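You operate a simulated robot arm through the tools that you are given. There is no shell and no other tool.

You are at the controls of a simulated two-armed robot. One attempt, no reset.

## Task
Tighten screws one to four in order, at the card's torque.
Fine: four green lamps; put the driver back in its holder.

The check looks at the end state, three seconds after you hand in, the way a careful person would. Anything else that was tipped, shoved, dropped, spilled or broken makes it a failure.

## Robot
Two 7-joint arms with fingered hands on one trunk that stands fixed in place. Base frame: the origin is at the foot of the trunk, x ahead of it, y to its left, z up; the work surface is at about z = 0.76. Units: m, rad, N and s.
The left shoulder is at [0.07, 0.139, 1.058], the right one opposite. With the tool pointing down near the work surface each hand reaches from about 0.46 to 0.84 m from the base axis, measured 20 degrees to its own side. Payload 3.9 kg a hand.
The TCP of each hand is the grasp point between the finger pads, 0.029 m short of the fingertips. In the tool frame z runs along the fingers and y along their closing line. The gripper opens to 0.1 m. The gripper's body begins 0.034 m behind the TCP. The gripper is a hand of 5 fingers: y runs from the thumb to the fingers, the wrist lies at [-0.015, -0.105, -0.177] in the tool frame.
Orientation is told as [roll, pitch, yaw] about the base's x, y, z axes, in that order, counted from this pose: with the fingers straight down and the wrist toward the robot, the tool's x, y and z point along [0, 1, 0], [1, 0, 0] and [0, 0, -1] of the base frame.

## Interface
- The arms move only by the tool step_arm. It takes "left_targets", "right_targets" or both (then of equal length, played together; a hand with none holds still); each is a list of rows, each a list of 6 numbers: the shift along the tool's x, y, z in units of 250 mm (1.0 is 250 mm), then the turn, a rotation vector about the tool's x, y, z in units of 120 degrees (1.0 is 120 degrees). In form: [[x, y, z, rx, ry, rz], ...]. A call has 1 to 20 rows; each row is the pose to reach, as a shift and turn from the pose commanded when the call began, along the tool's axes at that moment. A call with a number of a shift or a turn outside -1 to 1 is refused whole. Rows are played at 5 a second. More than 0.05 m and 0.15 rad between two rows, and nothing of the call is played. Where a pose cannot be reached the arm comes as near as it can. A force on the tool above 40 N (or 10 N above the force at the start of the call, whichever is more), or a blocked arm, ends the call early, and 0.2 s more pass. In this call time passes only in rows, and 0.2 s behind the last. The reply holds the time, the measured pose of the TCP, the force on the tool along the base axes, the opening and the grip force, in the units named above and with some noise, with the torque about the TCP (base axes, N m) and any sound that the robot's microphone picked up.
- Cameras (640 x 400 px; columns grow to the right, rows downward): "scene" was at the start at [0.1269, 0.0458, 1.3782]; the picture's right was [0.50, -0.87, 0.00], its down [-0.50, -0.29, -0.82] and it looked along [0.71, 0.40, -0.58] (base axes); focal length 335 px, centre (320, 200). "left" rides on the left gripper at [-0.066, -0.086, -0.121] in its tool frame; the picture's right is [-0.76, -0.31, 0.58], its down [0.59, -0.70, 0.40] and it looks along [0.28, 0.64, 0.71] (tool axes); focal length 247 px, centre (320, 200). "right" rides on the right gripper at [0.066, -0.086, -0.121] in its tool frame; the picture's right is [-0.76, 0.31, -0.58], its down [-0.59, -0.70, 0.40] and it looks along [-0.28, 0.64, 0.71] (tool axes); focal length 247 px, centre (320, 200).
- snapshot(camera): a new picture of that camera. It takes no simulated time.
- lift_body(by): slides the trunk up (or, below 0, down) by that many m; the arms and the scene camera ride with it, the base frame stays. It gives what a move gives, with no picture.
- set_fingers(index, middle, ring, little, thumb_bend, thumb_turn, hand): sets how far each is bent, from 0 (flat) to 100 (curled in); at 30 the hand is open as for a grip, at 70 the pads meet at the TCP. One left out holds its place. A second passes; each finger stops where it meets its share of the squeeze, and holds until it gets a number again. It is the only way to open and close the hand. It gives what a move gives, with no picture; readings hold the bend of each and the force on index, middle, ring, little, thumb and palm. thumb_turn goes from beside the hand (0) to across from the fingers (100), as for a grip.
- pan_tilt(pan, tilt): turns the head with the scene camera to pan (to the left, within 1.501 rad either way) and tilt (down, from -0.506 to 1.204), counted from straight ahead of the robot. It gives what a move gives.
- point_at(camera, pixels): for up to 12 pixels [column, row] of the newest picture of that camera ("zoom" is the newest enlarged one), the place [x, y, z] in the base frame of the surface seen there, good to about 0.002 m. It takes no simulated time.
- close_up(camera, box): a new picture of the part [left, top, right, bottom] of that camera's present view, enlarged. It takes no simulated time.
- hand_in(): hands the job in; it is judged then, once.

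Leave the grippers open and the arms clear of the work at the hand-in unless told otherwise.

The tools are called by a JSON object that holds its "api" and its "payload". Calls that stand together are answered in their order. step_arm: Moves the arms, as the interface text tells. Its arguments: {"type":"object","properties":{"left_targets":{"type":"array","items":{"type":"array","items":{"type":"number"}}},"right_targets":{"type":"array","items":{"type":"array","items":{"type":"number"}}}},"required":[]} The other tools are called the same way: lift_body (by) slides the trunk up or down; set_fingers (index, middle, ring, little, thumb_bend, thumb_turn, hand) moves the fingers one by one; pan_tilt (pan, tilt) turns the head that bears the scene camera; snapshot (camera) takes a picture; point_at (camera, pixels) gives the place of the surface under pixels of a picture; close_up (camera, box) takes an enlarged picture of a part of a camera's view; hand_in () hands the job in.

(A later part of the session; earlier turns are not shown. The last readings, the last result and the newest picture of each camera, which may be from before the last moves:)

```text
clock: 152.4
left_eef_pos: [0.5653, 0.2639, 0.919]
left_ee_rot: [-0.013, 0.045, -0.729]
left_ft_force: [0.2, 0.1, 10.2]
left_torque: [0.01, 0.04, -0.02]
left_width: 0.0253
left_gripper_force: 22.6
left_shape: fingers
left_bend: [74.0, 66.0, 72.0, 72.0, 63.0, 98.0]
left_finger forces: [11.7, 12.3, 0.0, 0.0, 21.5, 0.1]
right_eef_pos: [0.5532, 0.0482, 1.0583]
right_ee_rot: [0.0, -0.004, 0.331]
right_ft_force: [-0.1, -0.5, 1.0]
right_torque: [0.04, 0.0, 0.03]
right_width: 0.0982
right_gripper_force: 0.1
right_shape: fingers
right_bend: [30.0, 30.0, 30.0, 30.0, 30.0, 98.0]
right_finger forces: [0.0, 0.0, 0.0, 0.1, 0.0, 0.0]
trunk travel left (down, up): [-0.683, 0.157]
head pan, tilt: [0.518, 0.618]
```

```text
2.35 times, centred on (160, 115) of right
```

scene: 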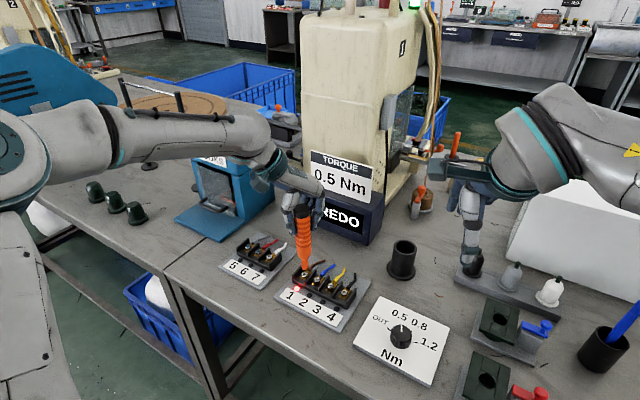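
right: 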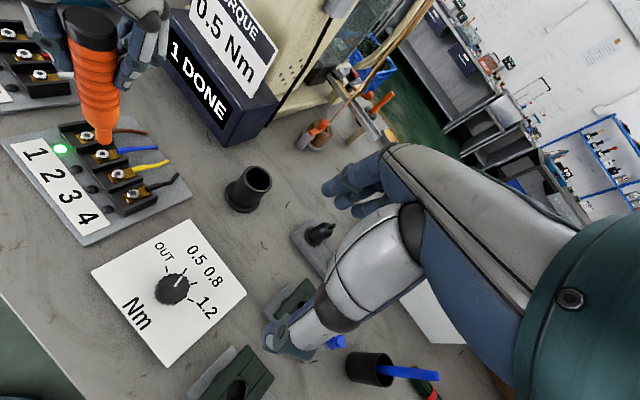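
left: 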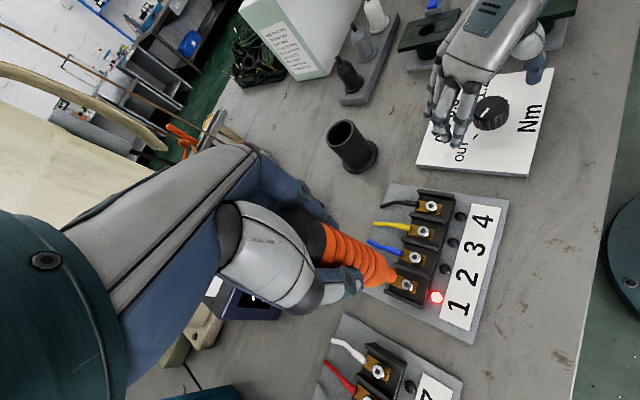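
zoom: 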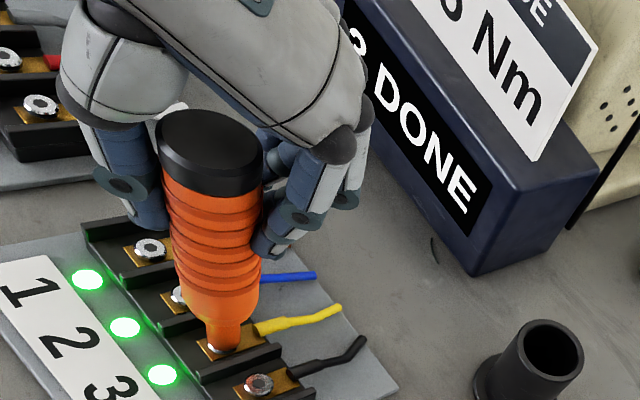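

Lamp 3 is green. I'll hold 2 s and then release slowly, 1 mm per step.

{"api": "step_arm", "payload": {"left_targets": [[0, 0, 0, 0, 0, 0], [0, 0, 0, 0, 0, 0], [0, 0, 0, 0, 0, 0], [0, 0, 0, 0, 0, 0], [0, 0, 0, 0, 0, 0], [0, 0, 0, 0, 0, 0], [0, 0, 0, 0, 0, 0], [0, 0, 0, 0, 0, 0], [0, 0, 0, 0, 0, 0], [0, 0, 0, 0, 0, 0]]}}

{"api": "step_arm", "payload": {"left_targets": [[0, 0, -0.004, 0, 0, 0]]}}

{"api": "step_arm", "payload": {"left_targets": [[0, 0, -0.004, 0, 0, 0]]}}

{"api": "step_arm", "payload": {"left_targets": [[0, 0, -0.004, 0, 0, 0]]}}

{"api": "step_arm", "payload": {"left_targets": [[0, 0, -0.004, 0, 0, 0]]}}

{"api": "step_arm", "payload": {"left_targets": [[0, 0, -0.004, 0, 0, 0]]}}

{"api": "close_up", "payload": {"camera": "right", "box": [40, 30, 280, 200]}}

```text
clock: 154.6
left_eef_pos: [0.5633, 0.2644, 0.9179]
left_ee_rot: [-0.014, 0.046, -0.73]
left_ft_force: [0.8, 0.3, 9.8]
left_torque: [0.04, 0.0, 0.03]
left_width: 0.0252
left_gripper_force: 22.7
left_shape: fingers
left_bend: [74.0, 66.0, 72.0, 72.0, 63.0, 98.0]
left_finger forces: [11.6, 12.3, 0.0, 0.0, 21.4, 0.1]
right_eef_pos: [0.5538, 0.0492, 1.0564]
right_ee_rot: [0.001, -0.005, 0.331]
right_ft_force: [-0.4, -0.1, -0.1]
right_torque: [-0.01, -0.03, -0.02]
right_width: 0.0988
right_gripper_force: 0.0
right_shape: fingers
right_bend: [30.0, 30.0, 30.0, 30.0, 30.0, 98.0]
right_finger forces: [0.0, 0.0, 0.0, 0.1, 0.0, 0.1]
trunk travel left (down, up): [-0.683, 0.157]
head pan, tilt: [0.518, 0.618]
```

```text
clock: 155.0
left_eef_pos: [0.5649, 0.2642, 0.9181]
left_ee_rot: [-0.012, 0.044, -0.729]
left_ft_force: [1.1, -0.4, 7.7]
left_torque: [0.01, 0.01, 0.01]
left_width: 0.0249
left_gripper_force: 22.4
left_shape: fingers
left_bend: [74.0, 66.0, 72.0, 72.0, 63.0, 98.0]
left_finger forces: [11.6, 12.2, 0.0, 0.0, 21.3, 0.0]
right_eef_pos: [0.5532, 0.0492, 1.0558]
right_ee_rot: [-0.001, -0.002, 0.33]
right_ft_force: [-0.3, 0.5, -1.1]
right_torque: [0.04, -0.01, 0.0]
right_width: 0.0986
right_gripper_force: 0.0
right_shape: fingers
right_bend: [30.0, 30.0, 30.0, 30.0, 30.0, 98.0]
right_finger forces: [0.0, 0.0, 0.0, 0.0, 0.0, 0.0]
trunk travel left (down, up): [-0.683, 0.157]
head pan, tilt: [0.518, 0.618]
```

```text
clock: 155.4
left_eef_pos: [0.5646, 0.2638, 0.9192]
left_ee_rot: [-0.015, 0.046, -0.73]
left_ft_force: [1.0, -0.4, 4.8]
left_torque: [-0.02, -0.02, -0.01]
left_width: 0.0253
left_gripper_force: 22.2
left_shape: fingers
left_bend: [74.0, 66.0, 72.0, 72.0, 63.0, 98.0]
left_finger forces: [11.5, 12.0, 0.0, 0.0, 21.1, 0.1]
right_eef_pos: [0.5536, 0.0498, 1.0566]
right_ee_rot: [0.001, -0.001, 0.33]
right_ft_force: [0.3, 0.2, -0.2]
right_torque: [0.02, -0.02, -0.01]
right_width: 0.0984
right_gripper_force: 0.0
right_shape: fingers
right_bend: [30.0, 30.0, 30.0, 30.0, 30.0, 98.0]
right_finger forces: [0.0, 0.0, 0.1, 0.1, 0.1, 0.1]
trunk travel left (down, up): [-0.683, 0.157]
head pan, tilt: [0.518, 0.618]
```

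```text
clock: 155.8
left_eef_pos: [0.5652, 0.2655, 0.9207]
left_ee_rot: [-0.016, 0.047, -0.729]
left_ft_force: [0.7, -0.3, 2.9]
left_torque: [0.0, 0.02, -0.02]
left_width: 0.025
left_gripper_force: 22.6
left_shape: fingers
left_bend: [74.0, 66.0, 72.0, 72.0, 63.0, 98.0]
left_finger forces: [11.3, 11.7, 0.1, 0.0, 21.1, 0.1]
right_eef_pos: [0.5551, 0.0505, 1.056]
right_ee_rot: [0.0, -0.001, 0.33]
right_ft_force: [0.5, -1.3, 0.3]
right_torque: [0.02, 0.04, -0.02]
right_width: 0.0984
right_gripper_force: 0.0
right_shape: fingers
right_bend: [30.0, 30.0, 30.0, 30.0, 30.0, 98.0]
right_finger forces: [0.0, 0.1, 0.0, 0.1, 0.0, 0.0]
trunk travel left (down, up): [-0.683, 0.157]
head pan, tilt: [0.518, 0.618]
```

```text
clock: 156.2
left_eef_pos: [0.5649, 0.2638, 0.9218]
left_ee_rot: [-0.015, 0.046, -0.73]
left_ft_force: [0.6, -0.7, -0.1]
left_torque: [-0.02, -0.01, -0.03]
left_width: 0.0251
left_gripper_force: 22.0
left_shape: fingers
left_bend: [74.0, 66.0, 72.0, 72.0, 63.0, 98.0]
left_finger forces: [11.3, 11.4, 0.1, 0.0, 20.7, 0.0]
right_eef_pos: [0.5546, 0.0498, 1.0562]
right_ee_rot: [0.001, -0.001, 0.329]
right_ft_force: [-0.2, 0.0, 0.4]
right_torque: [-0.02, 0.01, -0.02]
right_width: 0.0984
right_gripper_force: 0.1
right_shape: fingers
right_bend: [30.0, 30.0, 30.0, 30.0, 30.0, 98.0]
right_finger forces: [0.0, 0.0, 0.0, 0.0, 0.0, 0.0]
trunk travel left (down, up): [-0.683, 0.157]
head pan, tilt: [0.518, 0.618]
```

```text
clock: 156.6
left_eef_pos: [0.5662, 0.2648, 0.9216]
left_ee_rot: [-0.016, 0.047, -0.731]
left_ft_force: [-0.2, -0.2, -4.2]
left_torque: [0.0, -0.01, 0.0]
left_width: 0.0251
left_gripper_force: 21.6
left_shape: fingers
left_bend: [74.0, 66.0, 72.0, 72.0, 63.0, 98.0]
left_finger forces: [11.2, 11.0, 0.1, 0.0, 20.5, 0.0]
right_eef_pos: [0.555, 0.0487, 1.0567]
right_ee_rot: [0.001, -0.001, 0.329]
right_ft_force: [0.2, 0.5, 0.2]
right_torque: [-0.02, -0.01, -0.02]
right_width: 0.0989
right_gripper_force: 0.1
right_shape: fingers
right_bend: [30.0, 30.0, 30.0, 30.0, 30.0, 98.0]
right_finger forces: [0.1, 0.0, 0.0, 0.0, 0.1, 0.0]
trunk travel left (down, up): [-0.683, 0.157]
head pan, tilt: [0.518, 0.618]
```

```text
2.35 times, centred on (160, 115) of right
```

zoom: 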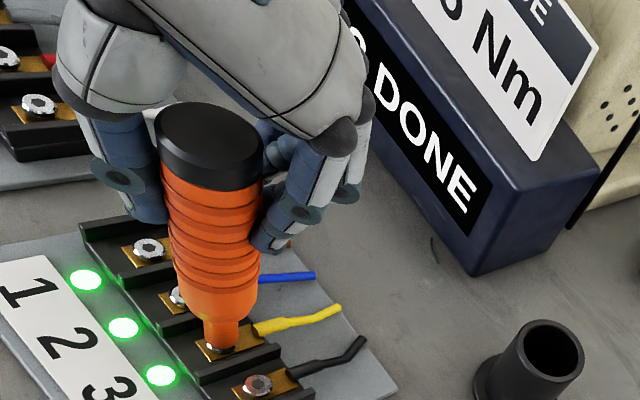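

All three lamps are green with the force gone. I'll rise slowly, then gently 3 cm.

{"api": "step_arm", "payload": {"left_targets": [[0, 0, -0.004, 0, 0, 0], [0, 0, -0.008, 0, 0, 0], [0, 0, -0.012, 0, 0, 0], [0, 0, -0.018, 0, 0, 0], [0, 0, -0.026, 0, 0, 0], [0, 0, -0.04, 0, 0, 0], [0, 0, -0.06, 0, 0, 0], [0, 0, -0.09, 0, 0, 0], [0, 0, -0.125, 0, 0, 0]]}}

{"api": "close_up", "payload": {"camera": "right", "box": [40, 30, 280, 200]}}

```text
clock: 158.6
left_eef_pos: [0.5663, 0.2638, 0.9532]
left_ee_rot: [-0.017, 0.045, -0.729]
left_ft_force: [-0.3, 0.2, -3.3]
left_torque: [-0.03, -0.05, 0.04]
left_width: 0.0253
left_gripper_force: 21.1
left_shape: fingers
left_bend: [74.0, 66.0, 72.0, 72.0, 63.0, 98.0]
left_finger forces: [11.2, 11.0, 0.0, 0.0, 20.4, 0.0]
right_eef_pos: [0.5549, 0.0502, 1.0555]
right_ee_rot: [0.0, -0.001, 0.33]
right_ft_force: [-0.6, -0.1, 0.2]
right_torque: [0.02, 0.03, 0.0]
right_width: 0.0982
right_gripper_force: 0.0
right_shape: fingers
right_bend: [30.0, 30.0, 30.0, 30.0, 30.0, 98.0]
right_finger forces: [0.0, 0.0, 0.0, 0.1, 0.1, 0.0]
trunk travel left (down, up): [-0.683, 0.157]
head pan, tilt: [0.518, 0.618]
```

```text
2.35 times, centred on (160, 115) of right
```

zoom: 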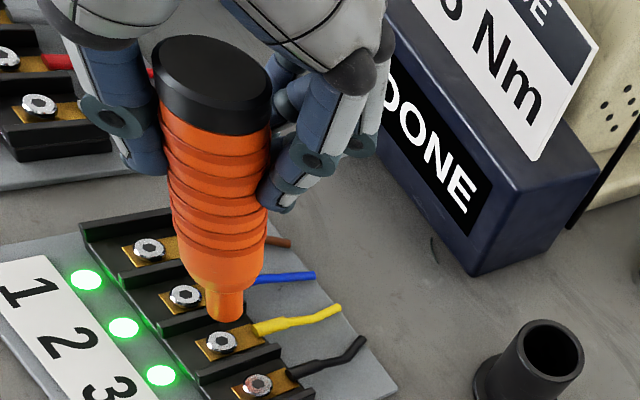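

Three green lamps. On to screw 4, one pitch further.

{"api": "step_arm", "payload": {"left_targets": [[-0.026, 0.0217, 0, 0, 0, 0], [-0.052, 0.0434, 0, 0, 0, 0], [-0.078, 0.0651, 0, 0, 0, 0], [-0.104, 0.0868, 0, 0, 0, 0], [-0.104, 0.0868, 0.04, 0, 0, 0], [-0.104, 0.0868, 0.08, 0, 0, 0]]}}

{"api": "close_up", "payload": {"camera": "scene", "box": [310, 255, 374, 305]}}

{"api": "close_up", "payload": {"camera": "left", "box": [365, 250, 445, 300]}}

{"api": "close_up", "payload": {"camera": "right", "box": [80, 130, 180, 210]}}

```text
clock: 160.0
left_eef_pos: [0.5653, 0.2287, 0.9345]
left_ee_rot: [-0.014, 0.044, -0.73]
left_ft_force: [1.5, 0.6, -3.5]
left_torque: [0.0, -0.03, 0.03]
left_width: 0.0253
left_gripper_force: 21.1
left_shape: fingers
left_bend: [74.0, 66.0, 72.0, 72.0, 63.0, 98.0]
left_finger forces: [11.0, 10.9, 0.0, 0.0, 20.4, 0.1]
right_eef_pos: [0.5552, 0.0499, 1.0558]
right_ee_rot: [0.0, -0.003, 0.331]
right_ft_force: [0.0, 0.5, 0.9]
right_torque: [0.01, -0.01, 0.01]
right_width: 0.0986
right_gripper_force: 0.0
right_shape: fingers
right_bend: [30.0, 30.0, 30.0, 30.0, 30.0, 98.0]
right_finger forces: [0.1, 0.0, 0.0, 0.0, 0.0, 0.0]
trunk travel left (down, up): [-0.683, 0.157]
head pan, tilt: [0.518, 0.618]
```

```text
8.00 times, centred on (342, 280) of scene
```

zoom: 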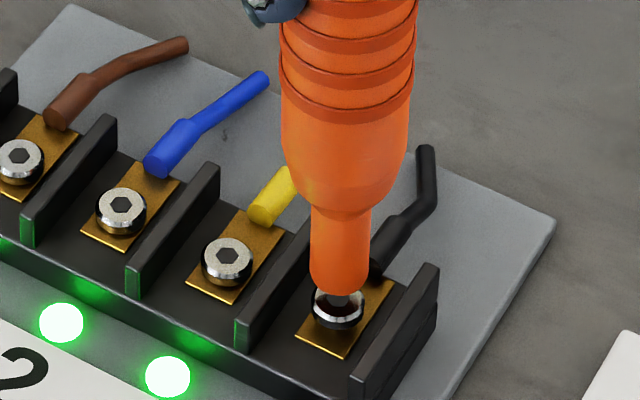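

```text
8.00 times, centred on (405, 275) of left
```

zoom: 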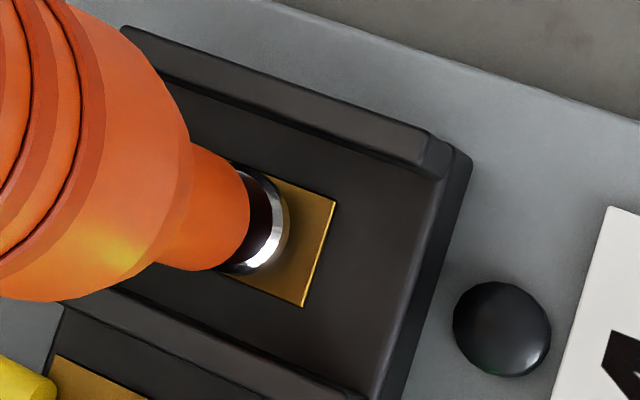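

```text
5.00 times, centred on (130, 170) of right
```

zoom: 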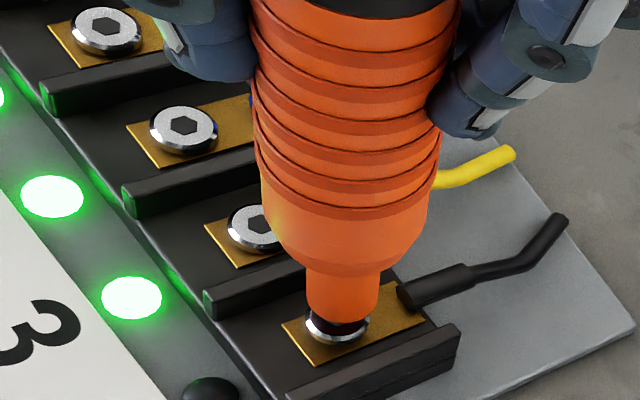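

Well aligned with screw 4. I'll use the same light press as on screw 3.

{"api": "step_arm", "payload": {"left_targets": [[0, 0, 0.03, 0, 0, 0], [0, 0, 0.044, 0, 0, 0], [0, 0, 0.052, 0, 0, 0], [0, 0, 0.054, 0, 0, 0], [0, 0, 0.056, 0, 0, 0], [0, 0, 0.058, 0, 0, 0], [0, 0, 0.06, 0, 0, 0], [0, 0, 0.06, 0, 0, 0], [0, 0, 0.062, 0, 0, 0], [0, 0, 0.062, 0, 0, 0], [0, 0, 0.062, 0, 0, 0]]}}

{"api": "close_up", "payload": {"camera": "right", "box": [40, 50, 280, 220]}}

{"api": "step_arm", "payload": {"left_targets": [[0, 0, 0, 0, 0, 0], [0, 0, 0, 0, 0, 0]]}}

{"api": "close_up", "payload": {"camera": "right", "box": [40, 50, 280, 220]}}

```text
clock: 162.4
left_eef_pos: [0.5629, 0.2307, 0.918]
left_ee_rot: [-0.013, 0.047, -0.732]
left_ft_force: [0.3, -1.0, 10.3]
left_torque: [0.04, 0.01, 0.01]
left_width: 0.0251
left_gripper_force: 22.2
left_shape: fingers
left_bend: [74.0, 66.0, 72.0, 72.0, 63.0, 98.0]
left_finger forces: [11.5, 12.0, 0.0, 0.0, 21.4, 0.0]
right_eef_pos: [0.5527, 0.0501, 1.0573]
right_ee_rot: [0.001, -0.003, 0.331]
right_ft_force: [-0.1, 0.6, 0.0]
right_torque: [-0.01, -0.01, -0.02]
right_width: 0.0987
right_gripper_force: 0.1
right_shape: fingers
right_bend: [30.0, 30.0, 30.0, 30.0, 30.0, 98.0]
right_finger forces: [0.0, 0.0, 0.1, 0.0, 0.1, 0.0]
trunk travel left (down, up): [-0.683, 0.157]
head pan, tilt: [0.518, 0.618]
```

```text
2.35 times, centred on (160, 135) of right
```

zoom: 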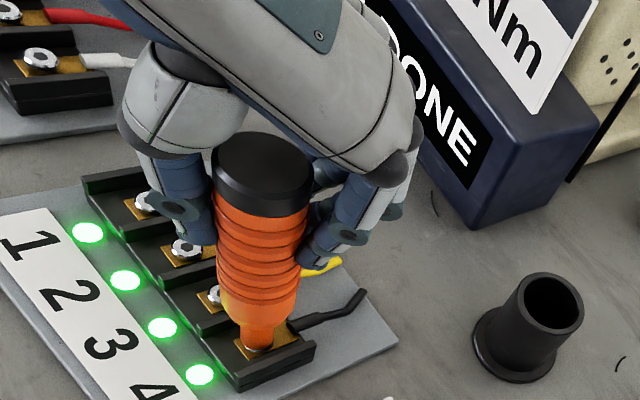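

```text
clock: 163.0
left_eef_pos: [0.5631, 0.2298, 0.9174]
left_ee_rot: [-0.014, 0.046, -0.728]
left_ft_force: [0.0, 0.0, 10.6]
left_torque: [0.04, 0.06, 0.0]
left_width: 0.0252
left_gripper_force: 22.2
left_shape: fingers
left_bend: [74.0, 66.0, 72.0, 72.0, 63.0, 98.0]
left_finger forces: [11.6, 11.9, 0.0, 0.0, 21.5, 0.0]
right_eef_pos: [0.5536, 0.0488, 1.058]
right_ee_rot: [0.001, -0.004, 0.33]
right_ft_force: [-0.3, 0.0, 0.5]
right_torque: [0.0, -0.01, 0.0]
right_width: 0.0987
right_gripper_force: 0.0
right_shape: fingers
right_bend: [30.0, 30.0, 30.0, 30.0, 30.0, 98.0]
right_finger forces: [0.0, 0.1, 0.0, 0.1, 0.0, 0.0]
trunk travel left (down, up): [-0.683, 0.157]
head pan, tilt: [0.518, 0.618]
```

```text
2.35 times, centred on (160, 135) of right
```

zoom: 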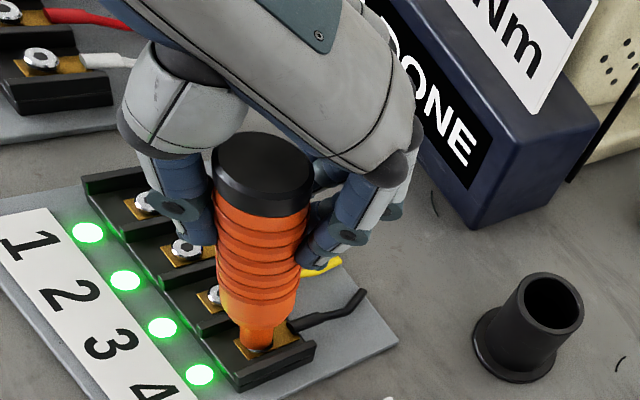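

All four lamps are green. I'll hold 2 s and release slowly, as before.

{"api": "step_arm", "payload": {"left_targets": [[0, 0, 0, 0, 0, 0], [0, 0, 0, 0, 0, 0], [0, 0, 0, 0, 0, 0], [0, 0, 0, 0, 0, 0], [0, 0, 0, 0, 0, 0], [0, 0, 0, 0, 0, 0], [0, 0, 0, 0, 0, 0], [0, 0, 0, 0, 0, 0], [0, 0, 0, 0, 0, 0], [0, 0, 0, 0, 0, 0]]}}

{"api": "step_arm", "payload": {"left_targets": [[0, 0, -0.004, 0, 0, 0]]}}

{"api": "step_arm", "payload": {"left_targets": [[0, 0, -0.004, 0, 0, 0]]}}

{"api": "step_arm", "payload": {"left_targets": [[0, 0, -0.004, 0, 0, 0]]}}

{"api": "step_arm", "payload": {"left_targets": [[0, 0, -0.004, 0, 0, 0]]}}

{"api": "step_arm", "payload": {"left_targets": [[0, 0, -0.004, 0, 0, 0]]}}

{"api": "step_arm", "payload": {"left_targets": [[0, 0, -0.004, 0, 0, 0], [0, 0, -0.008, 0, 0, 0], [0, 0, -0.012, 0, 0, 0], [0, 0, -0.016, 0, 0, 0], [0, 0, -0.022, 0, 0, 0], [0, 0, -0.03, 0, 0, 0], [0, 0, -0.045, 0, 0, 0], [0, 0, -0.065, 0, 0, 0], [0, 0, -0.09, 0, 0, 0], [0, 0, -0.125, 0, 0, 0]]}}

{"api": "close_up", "payload": {"camera": "right", "box": [40, 50, 280, 220]}}

```text
clock: 165.2
left_eef_pos: [0.5633, 0.2308, 0.9195]
left_ee_rot: [-0.014, 0.046, -0.73]
left_ft_force: [-0.1, 0.7, 9.7]
left_torque: [0.07, 0.12, -0.01]
left_width: 0.0251
left_gripper_force: 22.3
left_shape: fingers
left_bend: [74.0, 66.0, 72.0, 72.0, 63.0, 98.0]
left_finger forces: [11.5, 11.9, 0.0, 0.1, 21.5, 0.1]
right_eef_pos: [0.5534, 0.0504, 1.0577]
right_ee_rot: [0.0, -0.003, 0.33]
right_ft_force: [-0.6, 0.0, -0.9]
right_torque: [0.01, 0.03, 0.01]
right_width: 0.0987
right_gripper_force: 0.0
right_shape: fingers
right_bend: [30.0, 30.0, 30.0, 30.0, 30.0, 98.0]
right_finger forces: [0.0, 0.0, 0.0, 0.0, 0.1, 0.1]
trunk travel left (down, up): [-0.683, 0.157]
head pan, tilt: [0.518, 0.618]
```

```text
clock: 165.6
left_eef_pos: [0.5629, 0.2311, 0.918]
left_ee_rot: [-0.014, 0.045, -0.729]
left_ft_force: [0.7, 0.6, 8.6]
left_torque: [0.06, 0.05, -0.01]
left_width: 0.0252
left_gripper_force: 22.7
left_shape: fingers
left_bend: [74.0, 66.0, 72.0, 72.0, 63.0, 98.0]
left_finger forces: [11.4, 11.7, 0.0, 0.0, 21.4, 0.1]
right_eef_pos: [0.5539, 0.0493, 1.0569]
right_ee_rot: [0.001, -0.003, 0.329]
right_ft_force: [0.0, -0.2, -0.8]
right_torque: [0.0, 0.0, 0.01]
right_width: 0.0986
right_gripper_force: 0.0
right_shape: fingers
right_bend: [30.0, 30.0, 30.0, 30.0, 30.0, 98.0]
right_finger forces: [0.1, 0.0, 0.0, 0.1, 0.0, 0.0]
trunk travel left (down, up): [-0.683, 0.157]
head pan, tilt: [0.518, 0.618]
```

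```text
clock: 166.0
left_eef_pos: [0.5649, 0.2293, 0.9187]
left_ee_rot: [-0.016, 0.047, -0.73]
left_ft_force: [-1.1, -1.2, 5.0]
left_torque: [0.03, 0.07, 0.01]
left_width: 0.0252
left_gripper_force: 22.2
left_shape: fingers
left_bend: [74.0, 66.0, 72.0, 72.0, 63.0, 98.0]
left_finger forces: [11.3, 11.4, 0.0, 0.0, 21.2, 0.0]
right_eef_pos: [0.5542, 0.0492, 1.0566]
right_ee_rot: [-0.001, -0.002, 0.33]
right_ft_force: [1.1, 0.5, 0.8]
right_torque: [-0.03, -0.01, 0.02]
right_width: 0.0984
right_gripper_force: 0.1
right_shape: fingers
right_bend: [30.0, 30.0, 30.0, 30.0, 30.0, 98.0]
right_finger forces: [0.0, 0.1, 0.1, 0.0, 0.1, 0.0]
trunk travel left (down, up): [-0.683, 0.157]
head pan, tilt: [0.518, 0.618]
```

```text
clock: 166.4
left_eef_pos: [0.563, 0.2306, 0.9198]
left_ee_rot: [-0.017, 0.048, -0.729]
left_ft_force: [-0.2, -0.7, 3.4]
left_torque: [-0.01, 0.05, -0.01]
left_width: 0.025
left_gripper_force: 21.6
left_shape: fingers
left_bend: [74.0, 66.0, 72.0, 72.0, 63.0, 98.0]
left_finger forces: [11.3, 11.4, 0.0, 0.0, 20.9, 0.1]
right_eef_pos: [0.5537, 0.0501, 1.0558]
right_ee_rot: [-0.002, -0.003, 0.33]
right_ft_force: [0.7, -0.3, 0.0]
right_torque: [0.02, 0.0, 0.01]
right_width: 0.0988
right_gripper_force: 0.0
right_shape: fingers
right_bend: [30.0, 30.0, 30.0, 30.0, 30.0, 98.0]
right_finger forces: [0.0, 0.0, 0.1, 0.0, 0.0, 0.0]
trunk travel left (down, up): [-0.683, 0.157]
head pan, tilt: [0.518, 0.618]
```

```text
clock: 166.8
left_eef_pos: [0.5639, 0.2312, 0.9204]
left_ee_rot: [-0.015, 0.047, -0.73]
left_ft_force: [-0.7, -0.1, 0.2]
left_torque: [0.04, 0.03, -0.02]
left_width: 0.0253
left_gripper_force: 21.6
left_shape: fingers
left_bend: [74.0, 66.0, 72.0, 72.0, 63.0, 98.0]
left_finger forces: [11.1, 11.0, 0.0, 0.0, 20.6, 0.1]
right_eef_pos: [0.554, 0.0499, 1.0556]
right_ee_rot: [0.001, -0.002, 0.33]
right_ft_force: [-0.1, -0.3, 0.0]
right_torque: [-0.02, -0.03, 0.04]
right_width: 0.0985
right_gripper_force: 0.1
right_shape: fingers
right_bend: [30.0, 30.0, 30.0, 30.0, 30.0, 98.0]
right_finger forces: [0.0, 0.0, 0.0, 0.0, 0.1, 0.1]
trunk travel left (down, up): [-0.683, 0.157]
head pan, tilt: [0.518, 0.618]
```

```text
clock: 167.2
left_eef_pos: [0.5649, 0.2304, 0.9231]
left_ee_rot: [-0.017, 0.047, -0.729]
left_ft_force: [-0.1, -0.7, -3.8]
left_torque: [-0.03, -0.05, 0.01]
left_width: 0.0253
left_gripper_force: 21.1
left_shape: fingers
left_bend: [74.0, 66.0, 72.0, 72.0, 63.0, 98.0]
left_finger forces: [11.0, 10.9, 0.1, 0.1, 20.5, 0.1]
right_eef_pos: [0.5553, 0.0512, 1.0558]
right_ee_rot: [0.001, -0.003, 0.33]
right_ft_force: [0.3, 0.0, -0.5]
right_torque: [0.01, -0.04, 0.04]
right_width: 0.0983
right_gripper_force: 0.1
right_shape: fingers
right_bend: [30.0, 30.0, 30.0, 30.0, 30.0, 98.0]
right_finger forces: [0.0, 0.0, 0.0, 0.0, 0.0, 0.0]
trunk travel left (down, up): [-0.683, 0.157]
head pan, tilt: [0.518, 0.618]
```

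```text
clock: 169.4
left_eef_pos: [0.564, 0.2302, 0.9546]
left_ee_rot: [-0.015, 0.045, -0.73]
left_ft_force: [-0.3, 0.1, -3.2]
left_torque: [0.0, -0.03, 0.04]
left_width: 0.0254
left_gripper_force: 21.3
left_shape: fingers
left_bend: [74.0, 66.0, 72.0, 72.0, 63.0, 98.0]
left_finger forces: [11.1, 11.0, 0.0, 0.0, 20.6, 0.0]
right_eef_pos: [0.5536, 0.0496, 1.0564]
right_ee_rot: [0.0, -0.001, 0.329]
right_ft_force: [-0.6, 0.7, 0.2]
right_torque: [0.0, -0.01, 0.04]
right_width: 0.0984
right_gripper_force: 0.1
right_shape: fingers
right_bend: [30.0, 30.0, 30.0, 30.0, 30.0, 98.0]
right_finger forces: [0.0, 0.0, 0.1, 0.1, 0.1, 0.0]
trunk travel left (down, up): [-0.683, 0.157]
head pan, tilt: [0.518, 0.618]
```

```text
2.35 times, centred on (160, 135) of right
```

zoom: 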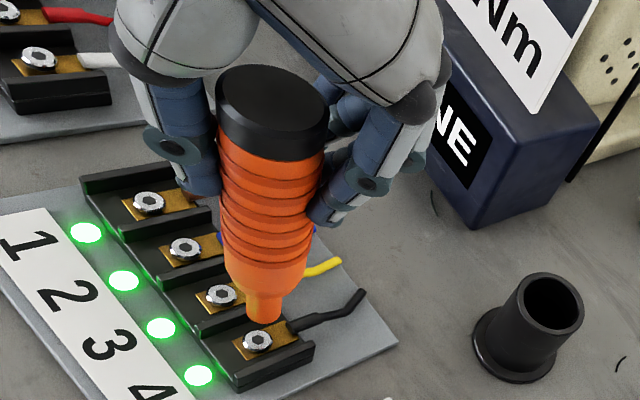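

All four lamps stay green. Now the driver goes back. I'll raise the left hand, and at the same time move the right hand aside so it's clear but can still see the holder.

{"api": "step_arm", "payload": {"left_targets": [[0, 0, -0.05, 0, 0, 0], [0, 0, -0.1, 0, 0, 0], [0, 0, -0.15, 0, 0, 0], [0, 0, -0.2, 0, 0, 0]], "right_targets": [[-0.142, -0.048, 0, 0, 0, 0], [-0.284, -0.097, 0, 0, 0, 0], [-0.426, -0.145, 0, 0, 0, 0], [-0.568, -0.194, 0, 0, 0, 0]]}}

{"api": "snapshot", "payload": {"camera": "right"}}

{"api": "snapshot", "payload": {"camera": "scene"}}

{"api": "snapshot", "payload": {"camera": "left"}}

```text
clock: 170.4
left_eef_pos: [0.5674, 0.228, 1.0056]
left_ee_rot: [-0.012, 0.048, -0.73]
left_ft_force: [0.3, 0.7, -2.8]
left_torque: [0.0, -0.02, 0.01]
left_width: 0.0254
left_gripper_force: 20.9
left_shape: fingers
left_bend: [74.0, 66.0, 72.0, 72.0, 63.0, 98.0]
left_finger forces: [11.2, 10.9, 0.0, 0.1, 20.5, 0.0]
right_eef_pos: [0.557, -0.0999, 1.0579]
right_ee_rot: [0.003, -0.001, 0.329]
right_ft_force: [-0.1, -0.8, 0.4]
right_torque: [-0.01, -0.03, -0.01]
right_width: 0.0984
right_gripper_force: 0.0
right_shape: fingers
right_bend: [30.0, 30.0, 30.0, 30.0, 30.0, 98.0]
right_finger forces: [0.0, 0.0, 0.0, 0.0, 0.0, 0.0]
trunk travel left (down, up): [-0.683, 0.157]
head pan, tilt: [0.518, 0.618]
```

```text
taken
```

right: 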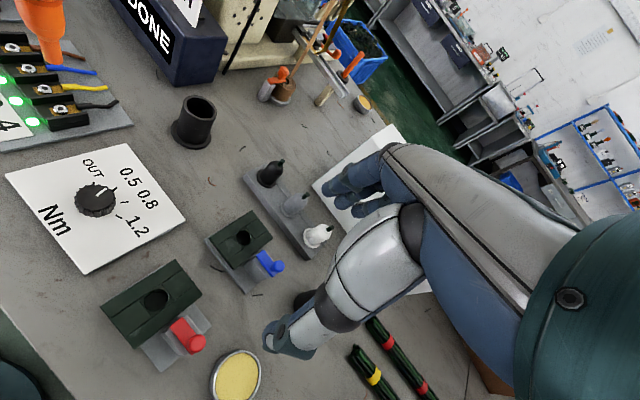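

```text
taken
```

scene: 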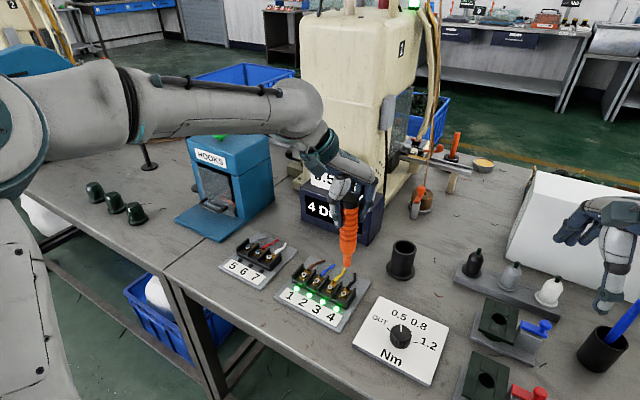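

```text
taken
```

left: 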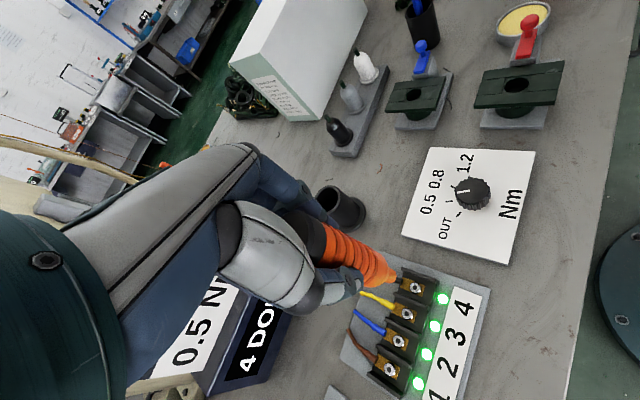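

The display shows "4 DONE". Now I'll measure the holder's rim from both cameras.

{"api": "close_up", "payload": {"camera": "scene", "box": [376, 230, 432, 290]}}

{"api": "point_at", "payload": {"camera": "zoom", "pixels": [[224, 85], [272, 48], [316, 90], [270, 118], [267, 85]]}}

{"api": "close_up", "payload": {"camera": "right", "box": [160, 80, 230, 160]}}

```text
6.67 times, centred on (404, 260) of scene
```

zoom: 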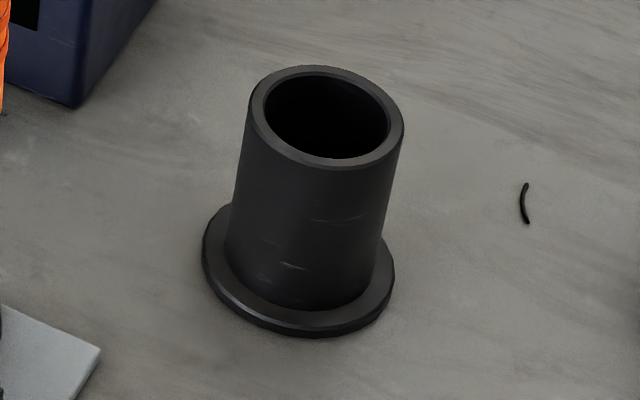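

```text
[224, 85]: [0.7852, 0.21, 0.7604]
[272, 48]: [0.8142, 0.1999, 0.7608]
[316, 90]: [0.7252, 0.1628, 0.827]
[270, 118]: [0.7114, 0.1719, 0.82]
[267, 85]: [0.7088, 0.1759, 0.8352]
```

```text
5.00 times, centred on (195, 120) of right
```

zoom: 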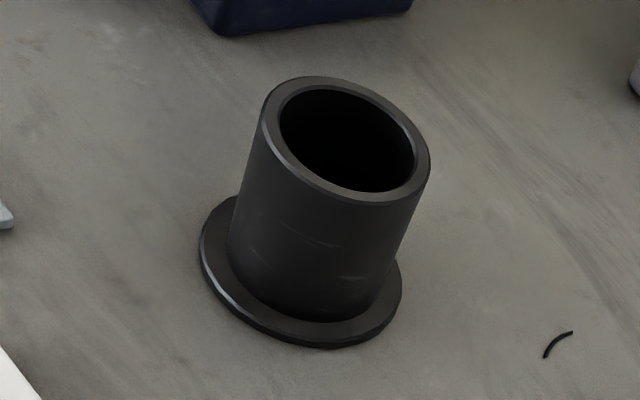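

{"api": "point_at", "payload": {"camera": "zoom", "pixels": [[271, 115], [423, 170], [350, 85], [345, 196], [280, 110], [415, 175], [322, 345], [205, 240]]}}

{"api": "close_up", "payload": {"camera": "scene", "box": [376, 230, 432, 290]}}

{"api": "point_at", "payload": {"camera": "zoom", "pixels": [[257, 107], [397, 128], [328, 70], [325, 163], [300, 328], [208, 255], [390, 285]]}}

```text
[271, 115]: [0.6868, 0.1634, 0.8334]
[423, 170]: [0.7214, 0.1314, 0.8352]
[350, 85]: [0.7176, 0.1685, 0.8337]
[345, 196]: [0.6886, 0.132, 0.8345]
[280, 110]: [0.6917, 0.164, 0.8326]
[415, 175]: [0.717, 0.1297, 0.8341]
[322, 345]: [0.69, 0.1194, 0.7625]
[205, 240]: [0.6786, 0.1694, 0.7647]
```

```text
6.67 times, centred on (404, 260) of scene
```

zoom: 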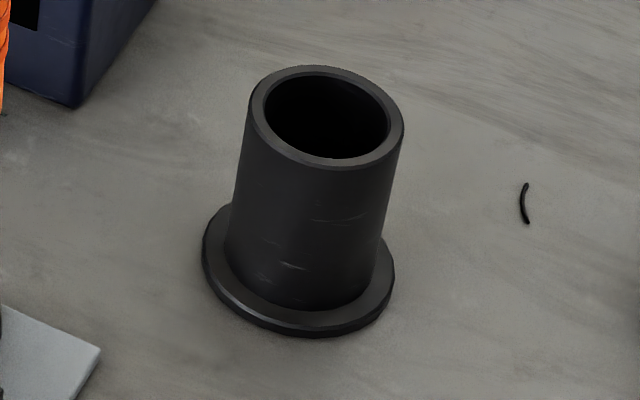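

```text
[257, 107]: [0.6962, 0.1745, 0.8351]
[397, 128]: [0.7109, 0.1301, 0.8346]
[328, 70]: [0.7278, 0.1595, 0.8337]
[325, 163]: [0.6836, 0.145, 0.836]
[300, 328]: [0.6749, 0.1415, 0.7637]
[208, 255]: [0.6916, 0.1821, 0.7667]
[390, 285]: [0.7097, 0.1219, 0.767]
```

The holder centre is at about (0.7043, 0.1505). I'll carry the driver over it, with the tip about 3.5 cm above the rim.

{"api": "step_arm", "payload": {"left_targets": [[0.03, 0.126, -0.006, 0, 0, 0], [0.061, 0.252, -0.012, 0, 0, 0], [0.091, 0.379, -0.018, 0, 0, 0], [0.122, 0.505, -0.024, 0, 0, 0], [0.152, 0.631, -0.03, 0, 0, 0], [0.152, 0.631, -0.03, 0, 0, 0]]}}

{"api": "close_up", "payload": {"camera": "scene", "box": [356, 170, 452, 290]}}

{"api": "close_up", "payload": {"camera": "right", "box": [130, 20, 270, 160]}}

{"api": "close_up", "payload": {"camera": "left", "box": [300, 200, 460, 320]}}

```text
clock: 171.8
left_eef_pos: [0.7105, 0.1515, 1.0033]
left_ee_rot: [-0.016, 0.047, -0.728]
left_ft_force: [0.2, 1.0, -3.3]
left_torque: [0.0, -0.05, -0.02]
left_width: 0.0251
left_gripper_force: 20.8
left_shape: fingers
left_bend: [74.0, 66.0, 72.0, 72.0, 63.0, 98.0]
left_finger forces: [11.0, 10.9, 0.0, 0.0, 20.4, 0.0]
right_eef_pos: [0.5554, -0.0973, 1.0567]
right_ee_rot: [0.002, -0.002, 0.33]
right_ft_force: [0.6, -0.4, 0.8]
right_torque: [-0.03, -0.01, 0.01]
right_width: 0.0984
right_gripper_force: 0.1
right_shape: fingers
right_bend: [30.0, 30.0, 30.0, 30.0, 30.0, 98.0]
right_finger forces: [0.1, 0.0, 0.0, 0.0, 0.1, 0.1]
trunk travel left (down, up): [-0.683, 0.157]
head pan, tilt: [0.518, 0.618]
```

```text
3.33 times, centred on (404, 230) of scene
```

zoom: 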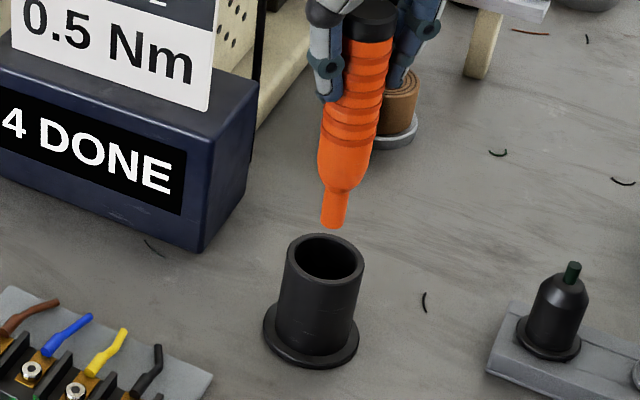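

```text
2.86 times, centred on (200, 90) of right
```

zoom: 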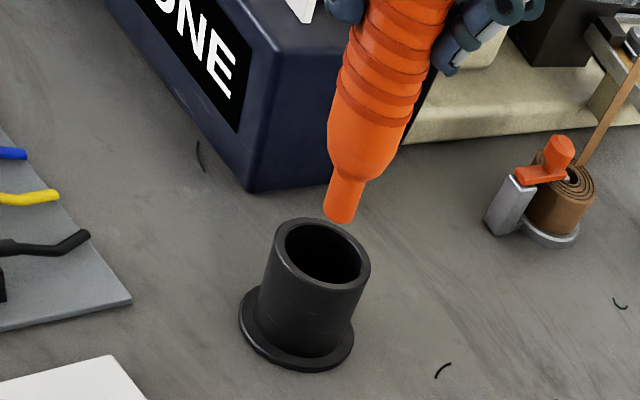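

```text
3.33 times, centred on (380, 260) of left
```

zoom: 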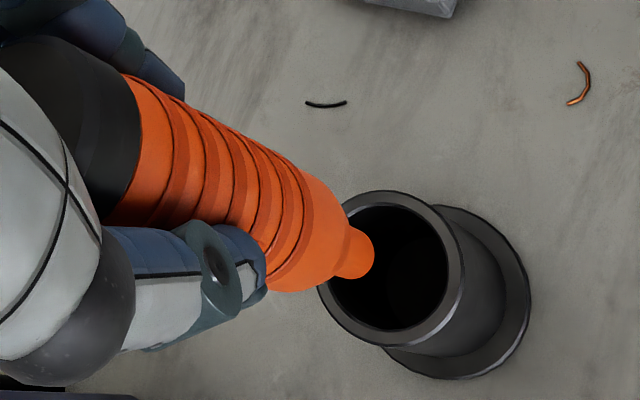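

The driver's axis points into the holder in all three views and is parallel to it. I'll lower it 5 cm and check.

{"api": "step_arm", "payload": {"left_targets": [[0.001, 0.003, 0.067, 0, 0, 0], [0.002, 0.006, 0.133, 0, 0, 0], [0.0029, 0.009, 0.2, 0, 0, 0]]}}

{"api": "close_up", "payload": {"camera": "scene", "box": [356, 170, 452, 290]}}

{"api": "close_up", "payload": {"camera": "right", "box": [150, 60, 250, 150]}}

{"api": "close_up", "payload": {"camera": "left", "box": [300, 200, 460, 320]}}

```text
clock: 172.6
left_eef_pos: [0.7114, 0.1519, 0.9527]
left_ee_rot: [-0.015, 0.05, -0.729]
left_ft_force: [-0.2, -0.3, -3.0]
left_torque: [-0.03, 0.01, 0.02]
left_width: 0.0253
left_gripper_force: 21.7
left_shape: fingers
left_bend: [74.0, 66.0, 72.0, 72.0, 63.0, 98.0]
left_finger forces: [10.8, 11.1, 0.0, 0.1, 20.4, 0.0]
right_eef_pos: [0.556, -0.0979, 1.0564]
right_ee_rot: [0.0, 0.0, 0.33]
right_ft_force: [0.1, -0.1, -0.9]
right_torque: [0.0, 0.01, -0.01]
right_width: 0.0986
right_gripper_force: 0.0
right_shape: fingers
right_bend: [30.0, 30.0, 30.0, 30.0, 30.0, 98.0]
right_finger forces: [0.2, 0.0, 0.1, 0.1, 0.1, 0.0]
trunk travel left (down, up): [-0.683, 0.157]
head pan, tilt: [0.518, 0.618]
```

```text
3.33 times, centred on (404, 230) of scene
```

zoom: 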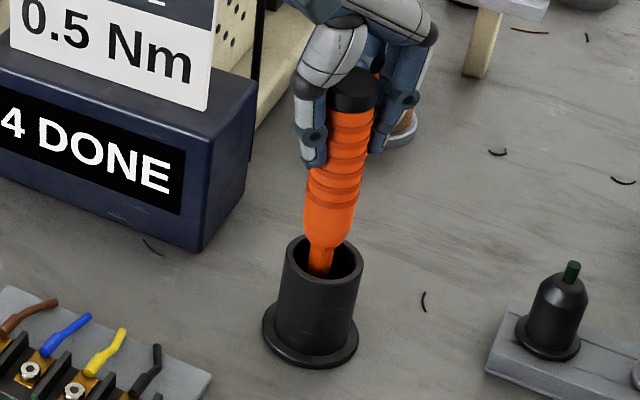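

```text
4.44 times, centred on (200, 105) of right
```

zoom: 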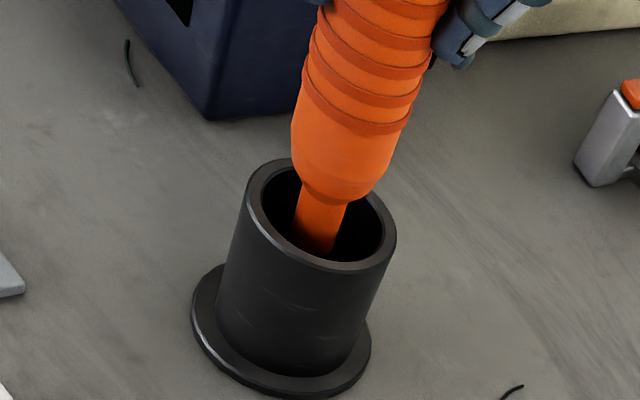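

```text
3.33 times, centred on (380, 260) of left
```

zoom: 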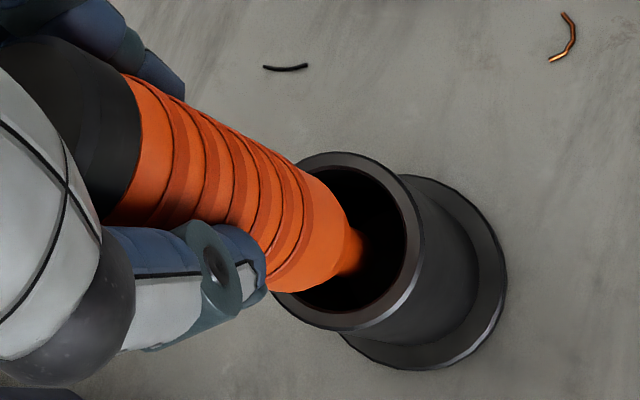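

The nose is inside and central. I'll lower 3.5 cm more.

{"api": "step_arm", "payload": {"left_targets": [[0.002, 0.001, 0.05, 0, 0, 0], [0.003, 0.002, 0.1, 0, 0, 0], [0.003, 0.003, 0.14, 0, 0, 0]]}}

{"api": "close_up", "payload": {"camera": "scene", "box": [356, 170, 452, 290]}}

{"api": "close_up", "payload": {"camera": "right", "box": [150, 60, 250, 150]}}

{"api": "close_up", "payload": {"camera": "left", "box": [260, 190, 420, 310]}}

```text
clock: 173.4
left_eef_pos: [0.7097, 0.1523, 0.9199]
left_ee_rot: [-0.016, 0.047, -0.73]
left_ft_force: [0.2, 0.6, -4.6]
left_torque: [-0.03, 0.03, -0.02]
left_width: 0.0253
left_gripper_force: 21.5
left_shape: fingers
left_bend: [74.0, 66.0, 72.0, 72.0, 63.0, 98.0]
left_finger forces: [11.1, 10.9, 0.1, 0.0, 20.3, 0.0]
right_eef_pos: [0.5566, -0.099, 1.0574]
right_ee_rot: [0.001, -0.001, 0.331]
right_ft_force: [1.1, -0.3, -0.3]
right_torque: [-0.02, 0.02, 0.0]
right_width: 0.0984
right_gripper_force: 0.1
right_shape: fingers
right_bend: [30.0, 30.0, 30.0, 30.0, 30.0, 98.0]
right_finger forces: [0.1, 0.1, 0.0, 0.0, 0.0, 0.1]
trunk travel left (down, up): [-0.683, 0.157]
head pan, tilt: [0.518, 0.618]
```

```text
3.33 times, centred on (404, 230) of scene
```

zoom: 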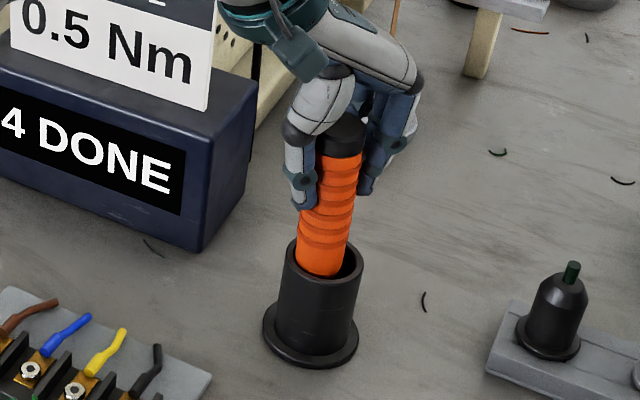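

```text
4.44 times, centred on (200, 105) of right
```

zoom: 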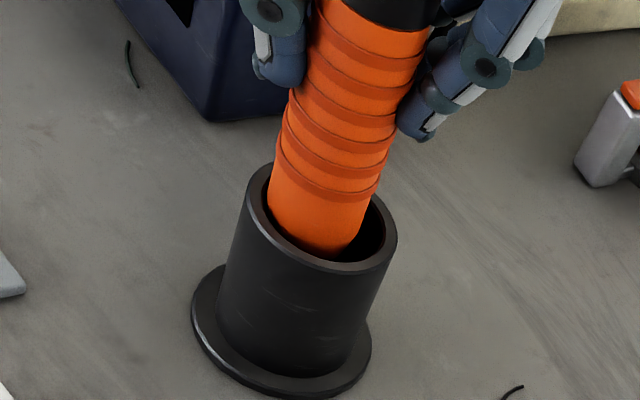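

```text
3.33 times, centred on (340, 250) of left
```

zoom: 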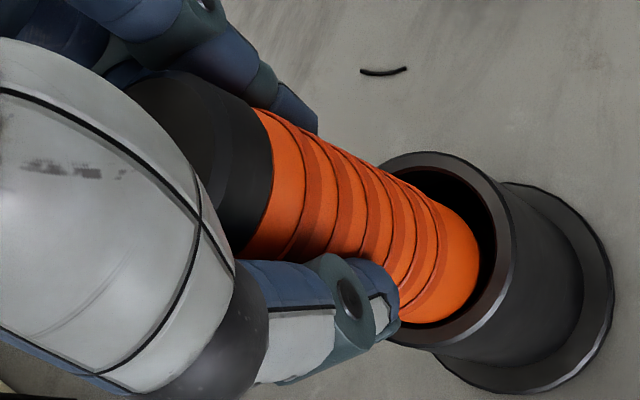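

The handle is going in freely. I'll lower 1 cm, then in 1.5 mm steps until it touches bottom.

{"api": "step_arm", "payload": {"left_targets": [[0.0005, 0.002, 0.02, 0, 0, 0], [0.0005, 0.002, 0.04, 0, 0, 0]]}}

{"api": "step_arm", "payload": {"left_targets": [[0, 0, 0.006, 0, 0, 0]]}}

{"api": "step_arm", "payload": {"left_targets": [[0, 0, 0.006, 0, 0, 0]]}}

{"api": "step_arm", "payload": {"left_targets": [[0, 0, 0.006, 0, 0, 0]]}}

```text
clock: 174.0
left_eef_pos: [0.7096, 0.1517, 0.9079]
left_ee_rot: [-0.016, 0.046, -0.729]
left_ft_force: [0.8, 0.3, -3.3]
left_torque: [0.0, -0.04, -0.02]
left_width: 0.0249
left_gripper_force: 20.7
left_shape: fingers
left_bend: [74.0, 66.0, 72.0, 72.0, 63.0, 98.0]
left_finger forces: [10.8, 11.0, 0.0, 0.0, 20.3, 0.0]
right_eef_pos: [0.5557, -0.0991, 1.0573]
right_ee_rot: [0.002, -0.001, 0.33]
right_ft_force: [-0.7, 0.1, -0.2]
right_torque: [-0.01, -0.02, -0.01]
right_width: 0.0989
right_gripper_force: 0.1
right_shape: fingers
right_bend: [30.0, 30.0, 30.0, 30.0, 30.0, 98.0]
right_finger forces: [0.0, 0.0, 0.0, 0.0, 0.0, 0.0]
trunk travel left (down, up): [-0.683, 0.157]
head pan, tilt: [0.518, 0.618]
```

```text
clock: 174.4
left_eef_pos: [0.711, 0.1548, 0.9079]
left_ee_rot: [-0.015, 0.047, -0.728]
left_ft_force: [-0.3, 0.3, -3.1]
left_torque: [-0.04, -0.02, -0.01]
left_width: 0.0252
left_gripper_force: 21.2
left_shape: fingers
left_bend: [74.0, 66.0, 72.0, 72.0, 63.0, 98.0]
left_finger forces: [10.9, 11.1, 0.0, 0.0, 20.4, 0.0]
right_eef_pos: [0.5557, -0.0986, 1.0574]
right_ee_rot: [0.001, -0.003, 0.33]
right_ft_force: [-0.7, -0.7, 0.3]
right_torque: [0.01, 0.0, -0.02]
right_width: 0.0985
right_gripper_force: 0.0
right_shape: fingers
right_bend: [30.0, 30.0, 30.0, 30.0, 30.0, 98.0]
right_finger forces: [0.0, 0.0, 0.0, 0.1, 0.1, 0.0]
trunk travel left (down, up): [-0.683, 0.157]
head pan, tilt: [0.518, 0.618]
```

```text
clock: 174.8
left_eef_pos: [0.709, 0.1517, 0.9051]
left_ee_rot: [-0.015, 0.048, -0.731]
left_ft_force: [0.2, 0.5, -2.6]
left_torque: [0.0, -0.01, 0.02]
left_width: 0.0249
left_gripper_force: 21.3
left_shape: fingers
left_bend: [74.0, 66.0, 72.0, 72.0, 63.0, 98.0]
left_finger forces: [10.9, 11.0, 0.0, 0.0, 20.4, 0.0]
right_eef_pos: [0.5555, -0.0984, 1.0575]
right_ee_rot: [-0.001, -0.002, 0.329]
right_ft_force: [0.4, 0.0, -0.2]
right_torque: [0.01, -0.02, -0.03]
right_width: 0.0984
right_gripper_force: 0.1
right_shape: fingers
right_bend: [30.0, 30.0, 30.0, 30.0, 30.0, 98.0]
right_finger forces: [0.0, 0.1, 0.0, 0.0, 0.1, 0.0]
trunk travel left (down, up): [-0.683, 0.157]
head pan, tilt: [0.518, 0.618]
```

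```text
clock: 175.2
left_eef_pos: [0.7109, 0.1503, 0.9037]
left_ee_rot: [-0.016, 0.046, -0.731]
left_ft_force: [1.0, -0.4, -2.4]
left_torque: [-0.01, -0.02, 0.0]
left_width: 0.0253
left_gripper_force: 20.8
left_shape: fingers
left_bend: [74.0, 66.0, 72.0, 72.0, 63.0, 98.0]
left_finger forces: [10.9, 10.9, 0.0, 0.0, 20.4, 0.0]
right_eef_pos: [0.5555, -0.0982, 1.0573]
right_ee_rot: [-0.001, -0.002, 0.33]
right_ft_force: [-0.2, 0.5, -0.3]
right_torque: [-0.03, 0.01, 0.0]
right_width: 0.0983
right_gripper_force: 0.1
right_shape: fingers
right_bend: [30.0, 30.0, 30.0, 30.0, 30.0, 98.0]
right_finger forces: [0.1, 0.1, 0.0, 0.1, 0.0, 0.0]
trunk travel left (down, up): [-0.683, 0.157]
head pan, tilt: [0.518, 0.618]
```

Still no contact at TCP z≈0.904. A few more small steps.

{"api": "step_arm", "payload": {"left_targets": [[0, 0, 0.006, 0, 0, 0]]}}

{"api": "step_arm", "payload": {"left_targets": [[0, 0, 0.006, 0, 0, 0]]}}

{"api": "close_up", "payload": {"camera": "scene", "box": [356, 170, 452, 290]}}

{"api": "close_up", "payload": {"camera": "right", "box": [150, 40, 250, 150]}}

```text
clock: 175.6
left_eef_pos: [0.71, 0.1517, 0.9025]
left_ee_rot: [-0.016, 0.044, -0.731]
left_ft_force: [-0.1, -0.1, -2.8]
left_torque: [-0.02, -0.03, 0.04]
left_width: 0.0253
left_gripper_force: 20.5
left_shape: fingers
left_bend: [74.0, 66.0, 72.0, 72.0, 63.0, 98.0]
left_finger forces: [11.0, 11.0, 0.0, 0.0, 20.4, 0.0]
right_eef_pos: [0.5567, -0.0981, 1.0577]
right_ee_rot: [0.0, -0.001, 0.33]
right_ft_force: [-1.1, -0.3, 0.2]
right_torque: [-0.02, -0.03, 0.02]
right_width: 0.0984
right_gripper_force: 0.2
right_shape: fingers
right_bend: [30.0, 30.0, 30.0, 30.0, 30.0, 98.0]
right_finger forces: [0.0, 0.0, 0.0, 0.0, 0.1, 0.0]
trunk travel left (down, up): [-0.683, 0.157]
head pan, tilt: [0.518, 0.618]
```

```text
clock: 176.0
left_eef_pos: [0.7097, 0.1523, 0.9033]
left_ee_rot: [-0.014, 0.044, -0.729]
left_ft_force: [0.4, -0.2, 2.9]
left_torque: [0.03, 0.03, 0.05]
left_width: 0.0251
left_gripper_force: 22.1
left_shape: fingers
left_bend: [74.0, 66.0, 72.0, 72.0, 63.0, 98.0]
left_finger forces: [11.2, 11.4, 0.0, 0.1, 20.7, 0.0]
right_eef_pos: [0.5549, -0.0996, 1.0567]
right_ee_rot: [0.001, -0.001, 0.332]
right_ft_force: [0.1, -0.3, 0.2]
right_torque: [-0.01, 0.0, 0.0]
right_width: 0.0985
right_gripper_force: 0.0
right_shape: fingers
right_bend: [30.0, 30.0, 30.0, 30.0, 30.0, 98.0]
right_finger forces: [0.1, 0.0, 0.1, 0.1, 0.0, 0.1]
trunk travel left (down, up): [-0.683, 0.157]
head pan, tilt: [0.518, 0.618]
```

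```text
3.33 times, centred on (404, 230) of scene
```

zoom: 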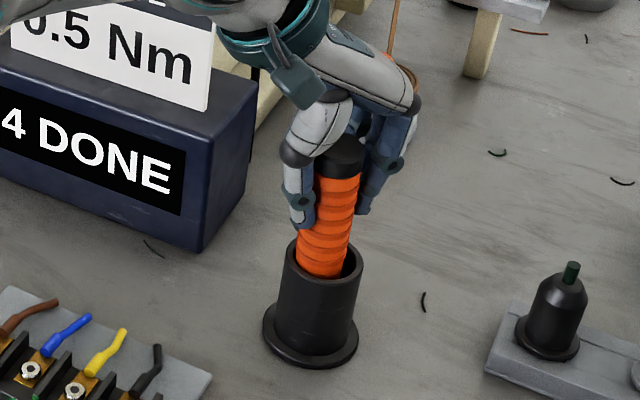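

```text
3.64 times, centred on (200, 95) of right
```

zoom: 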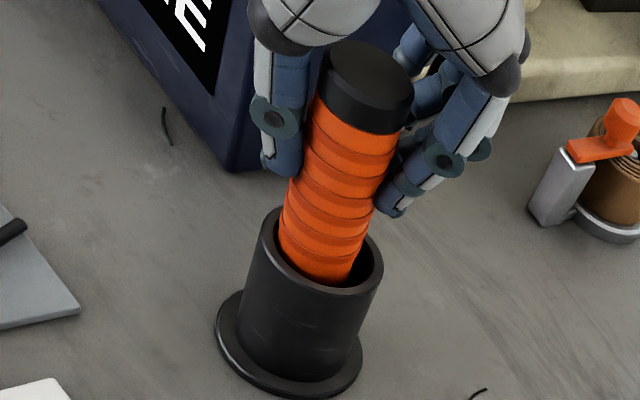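

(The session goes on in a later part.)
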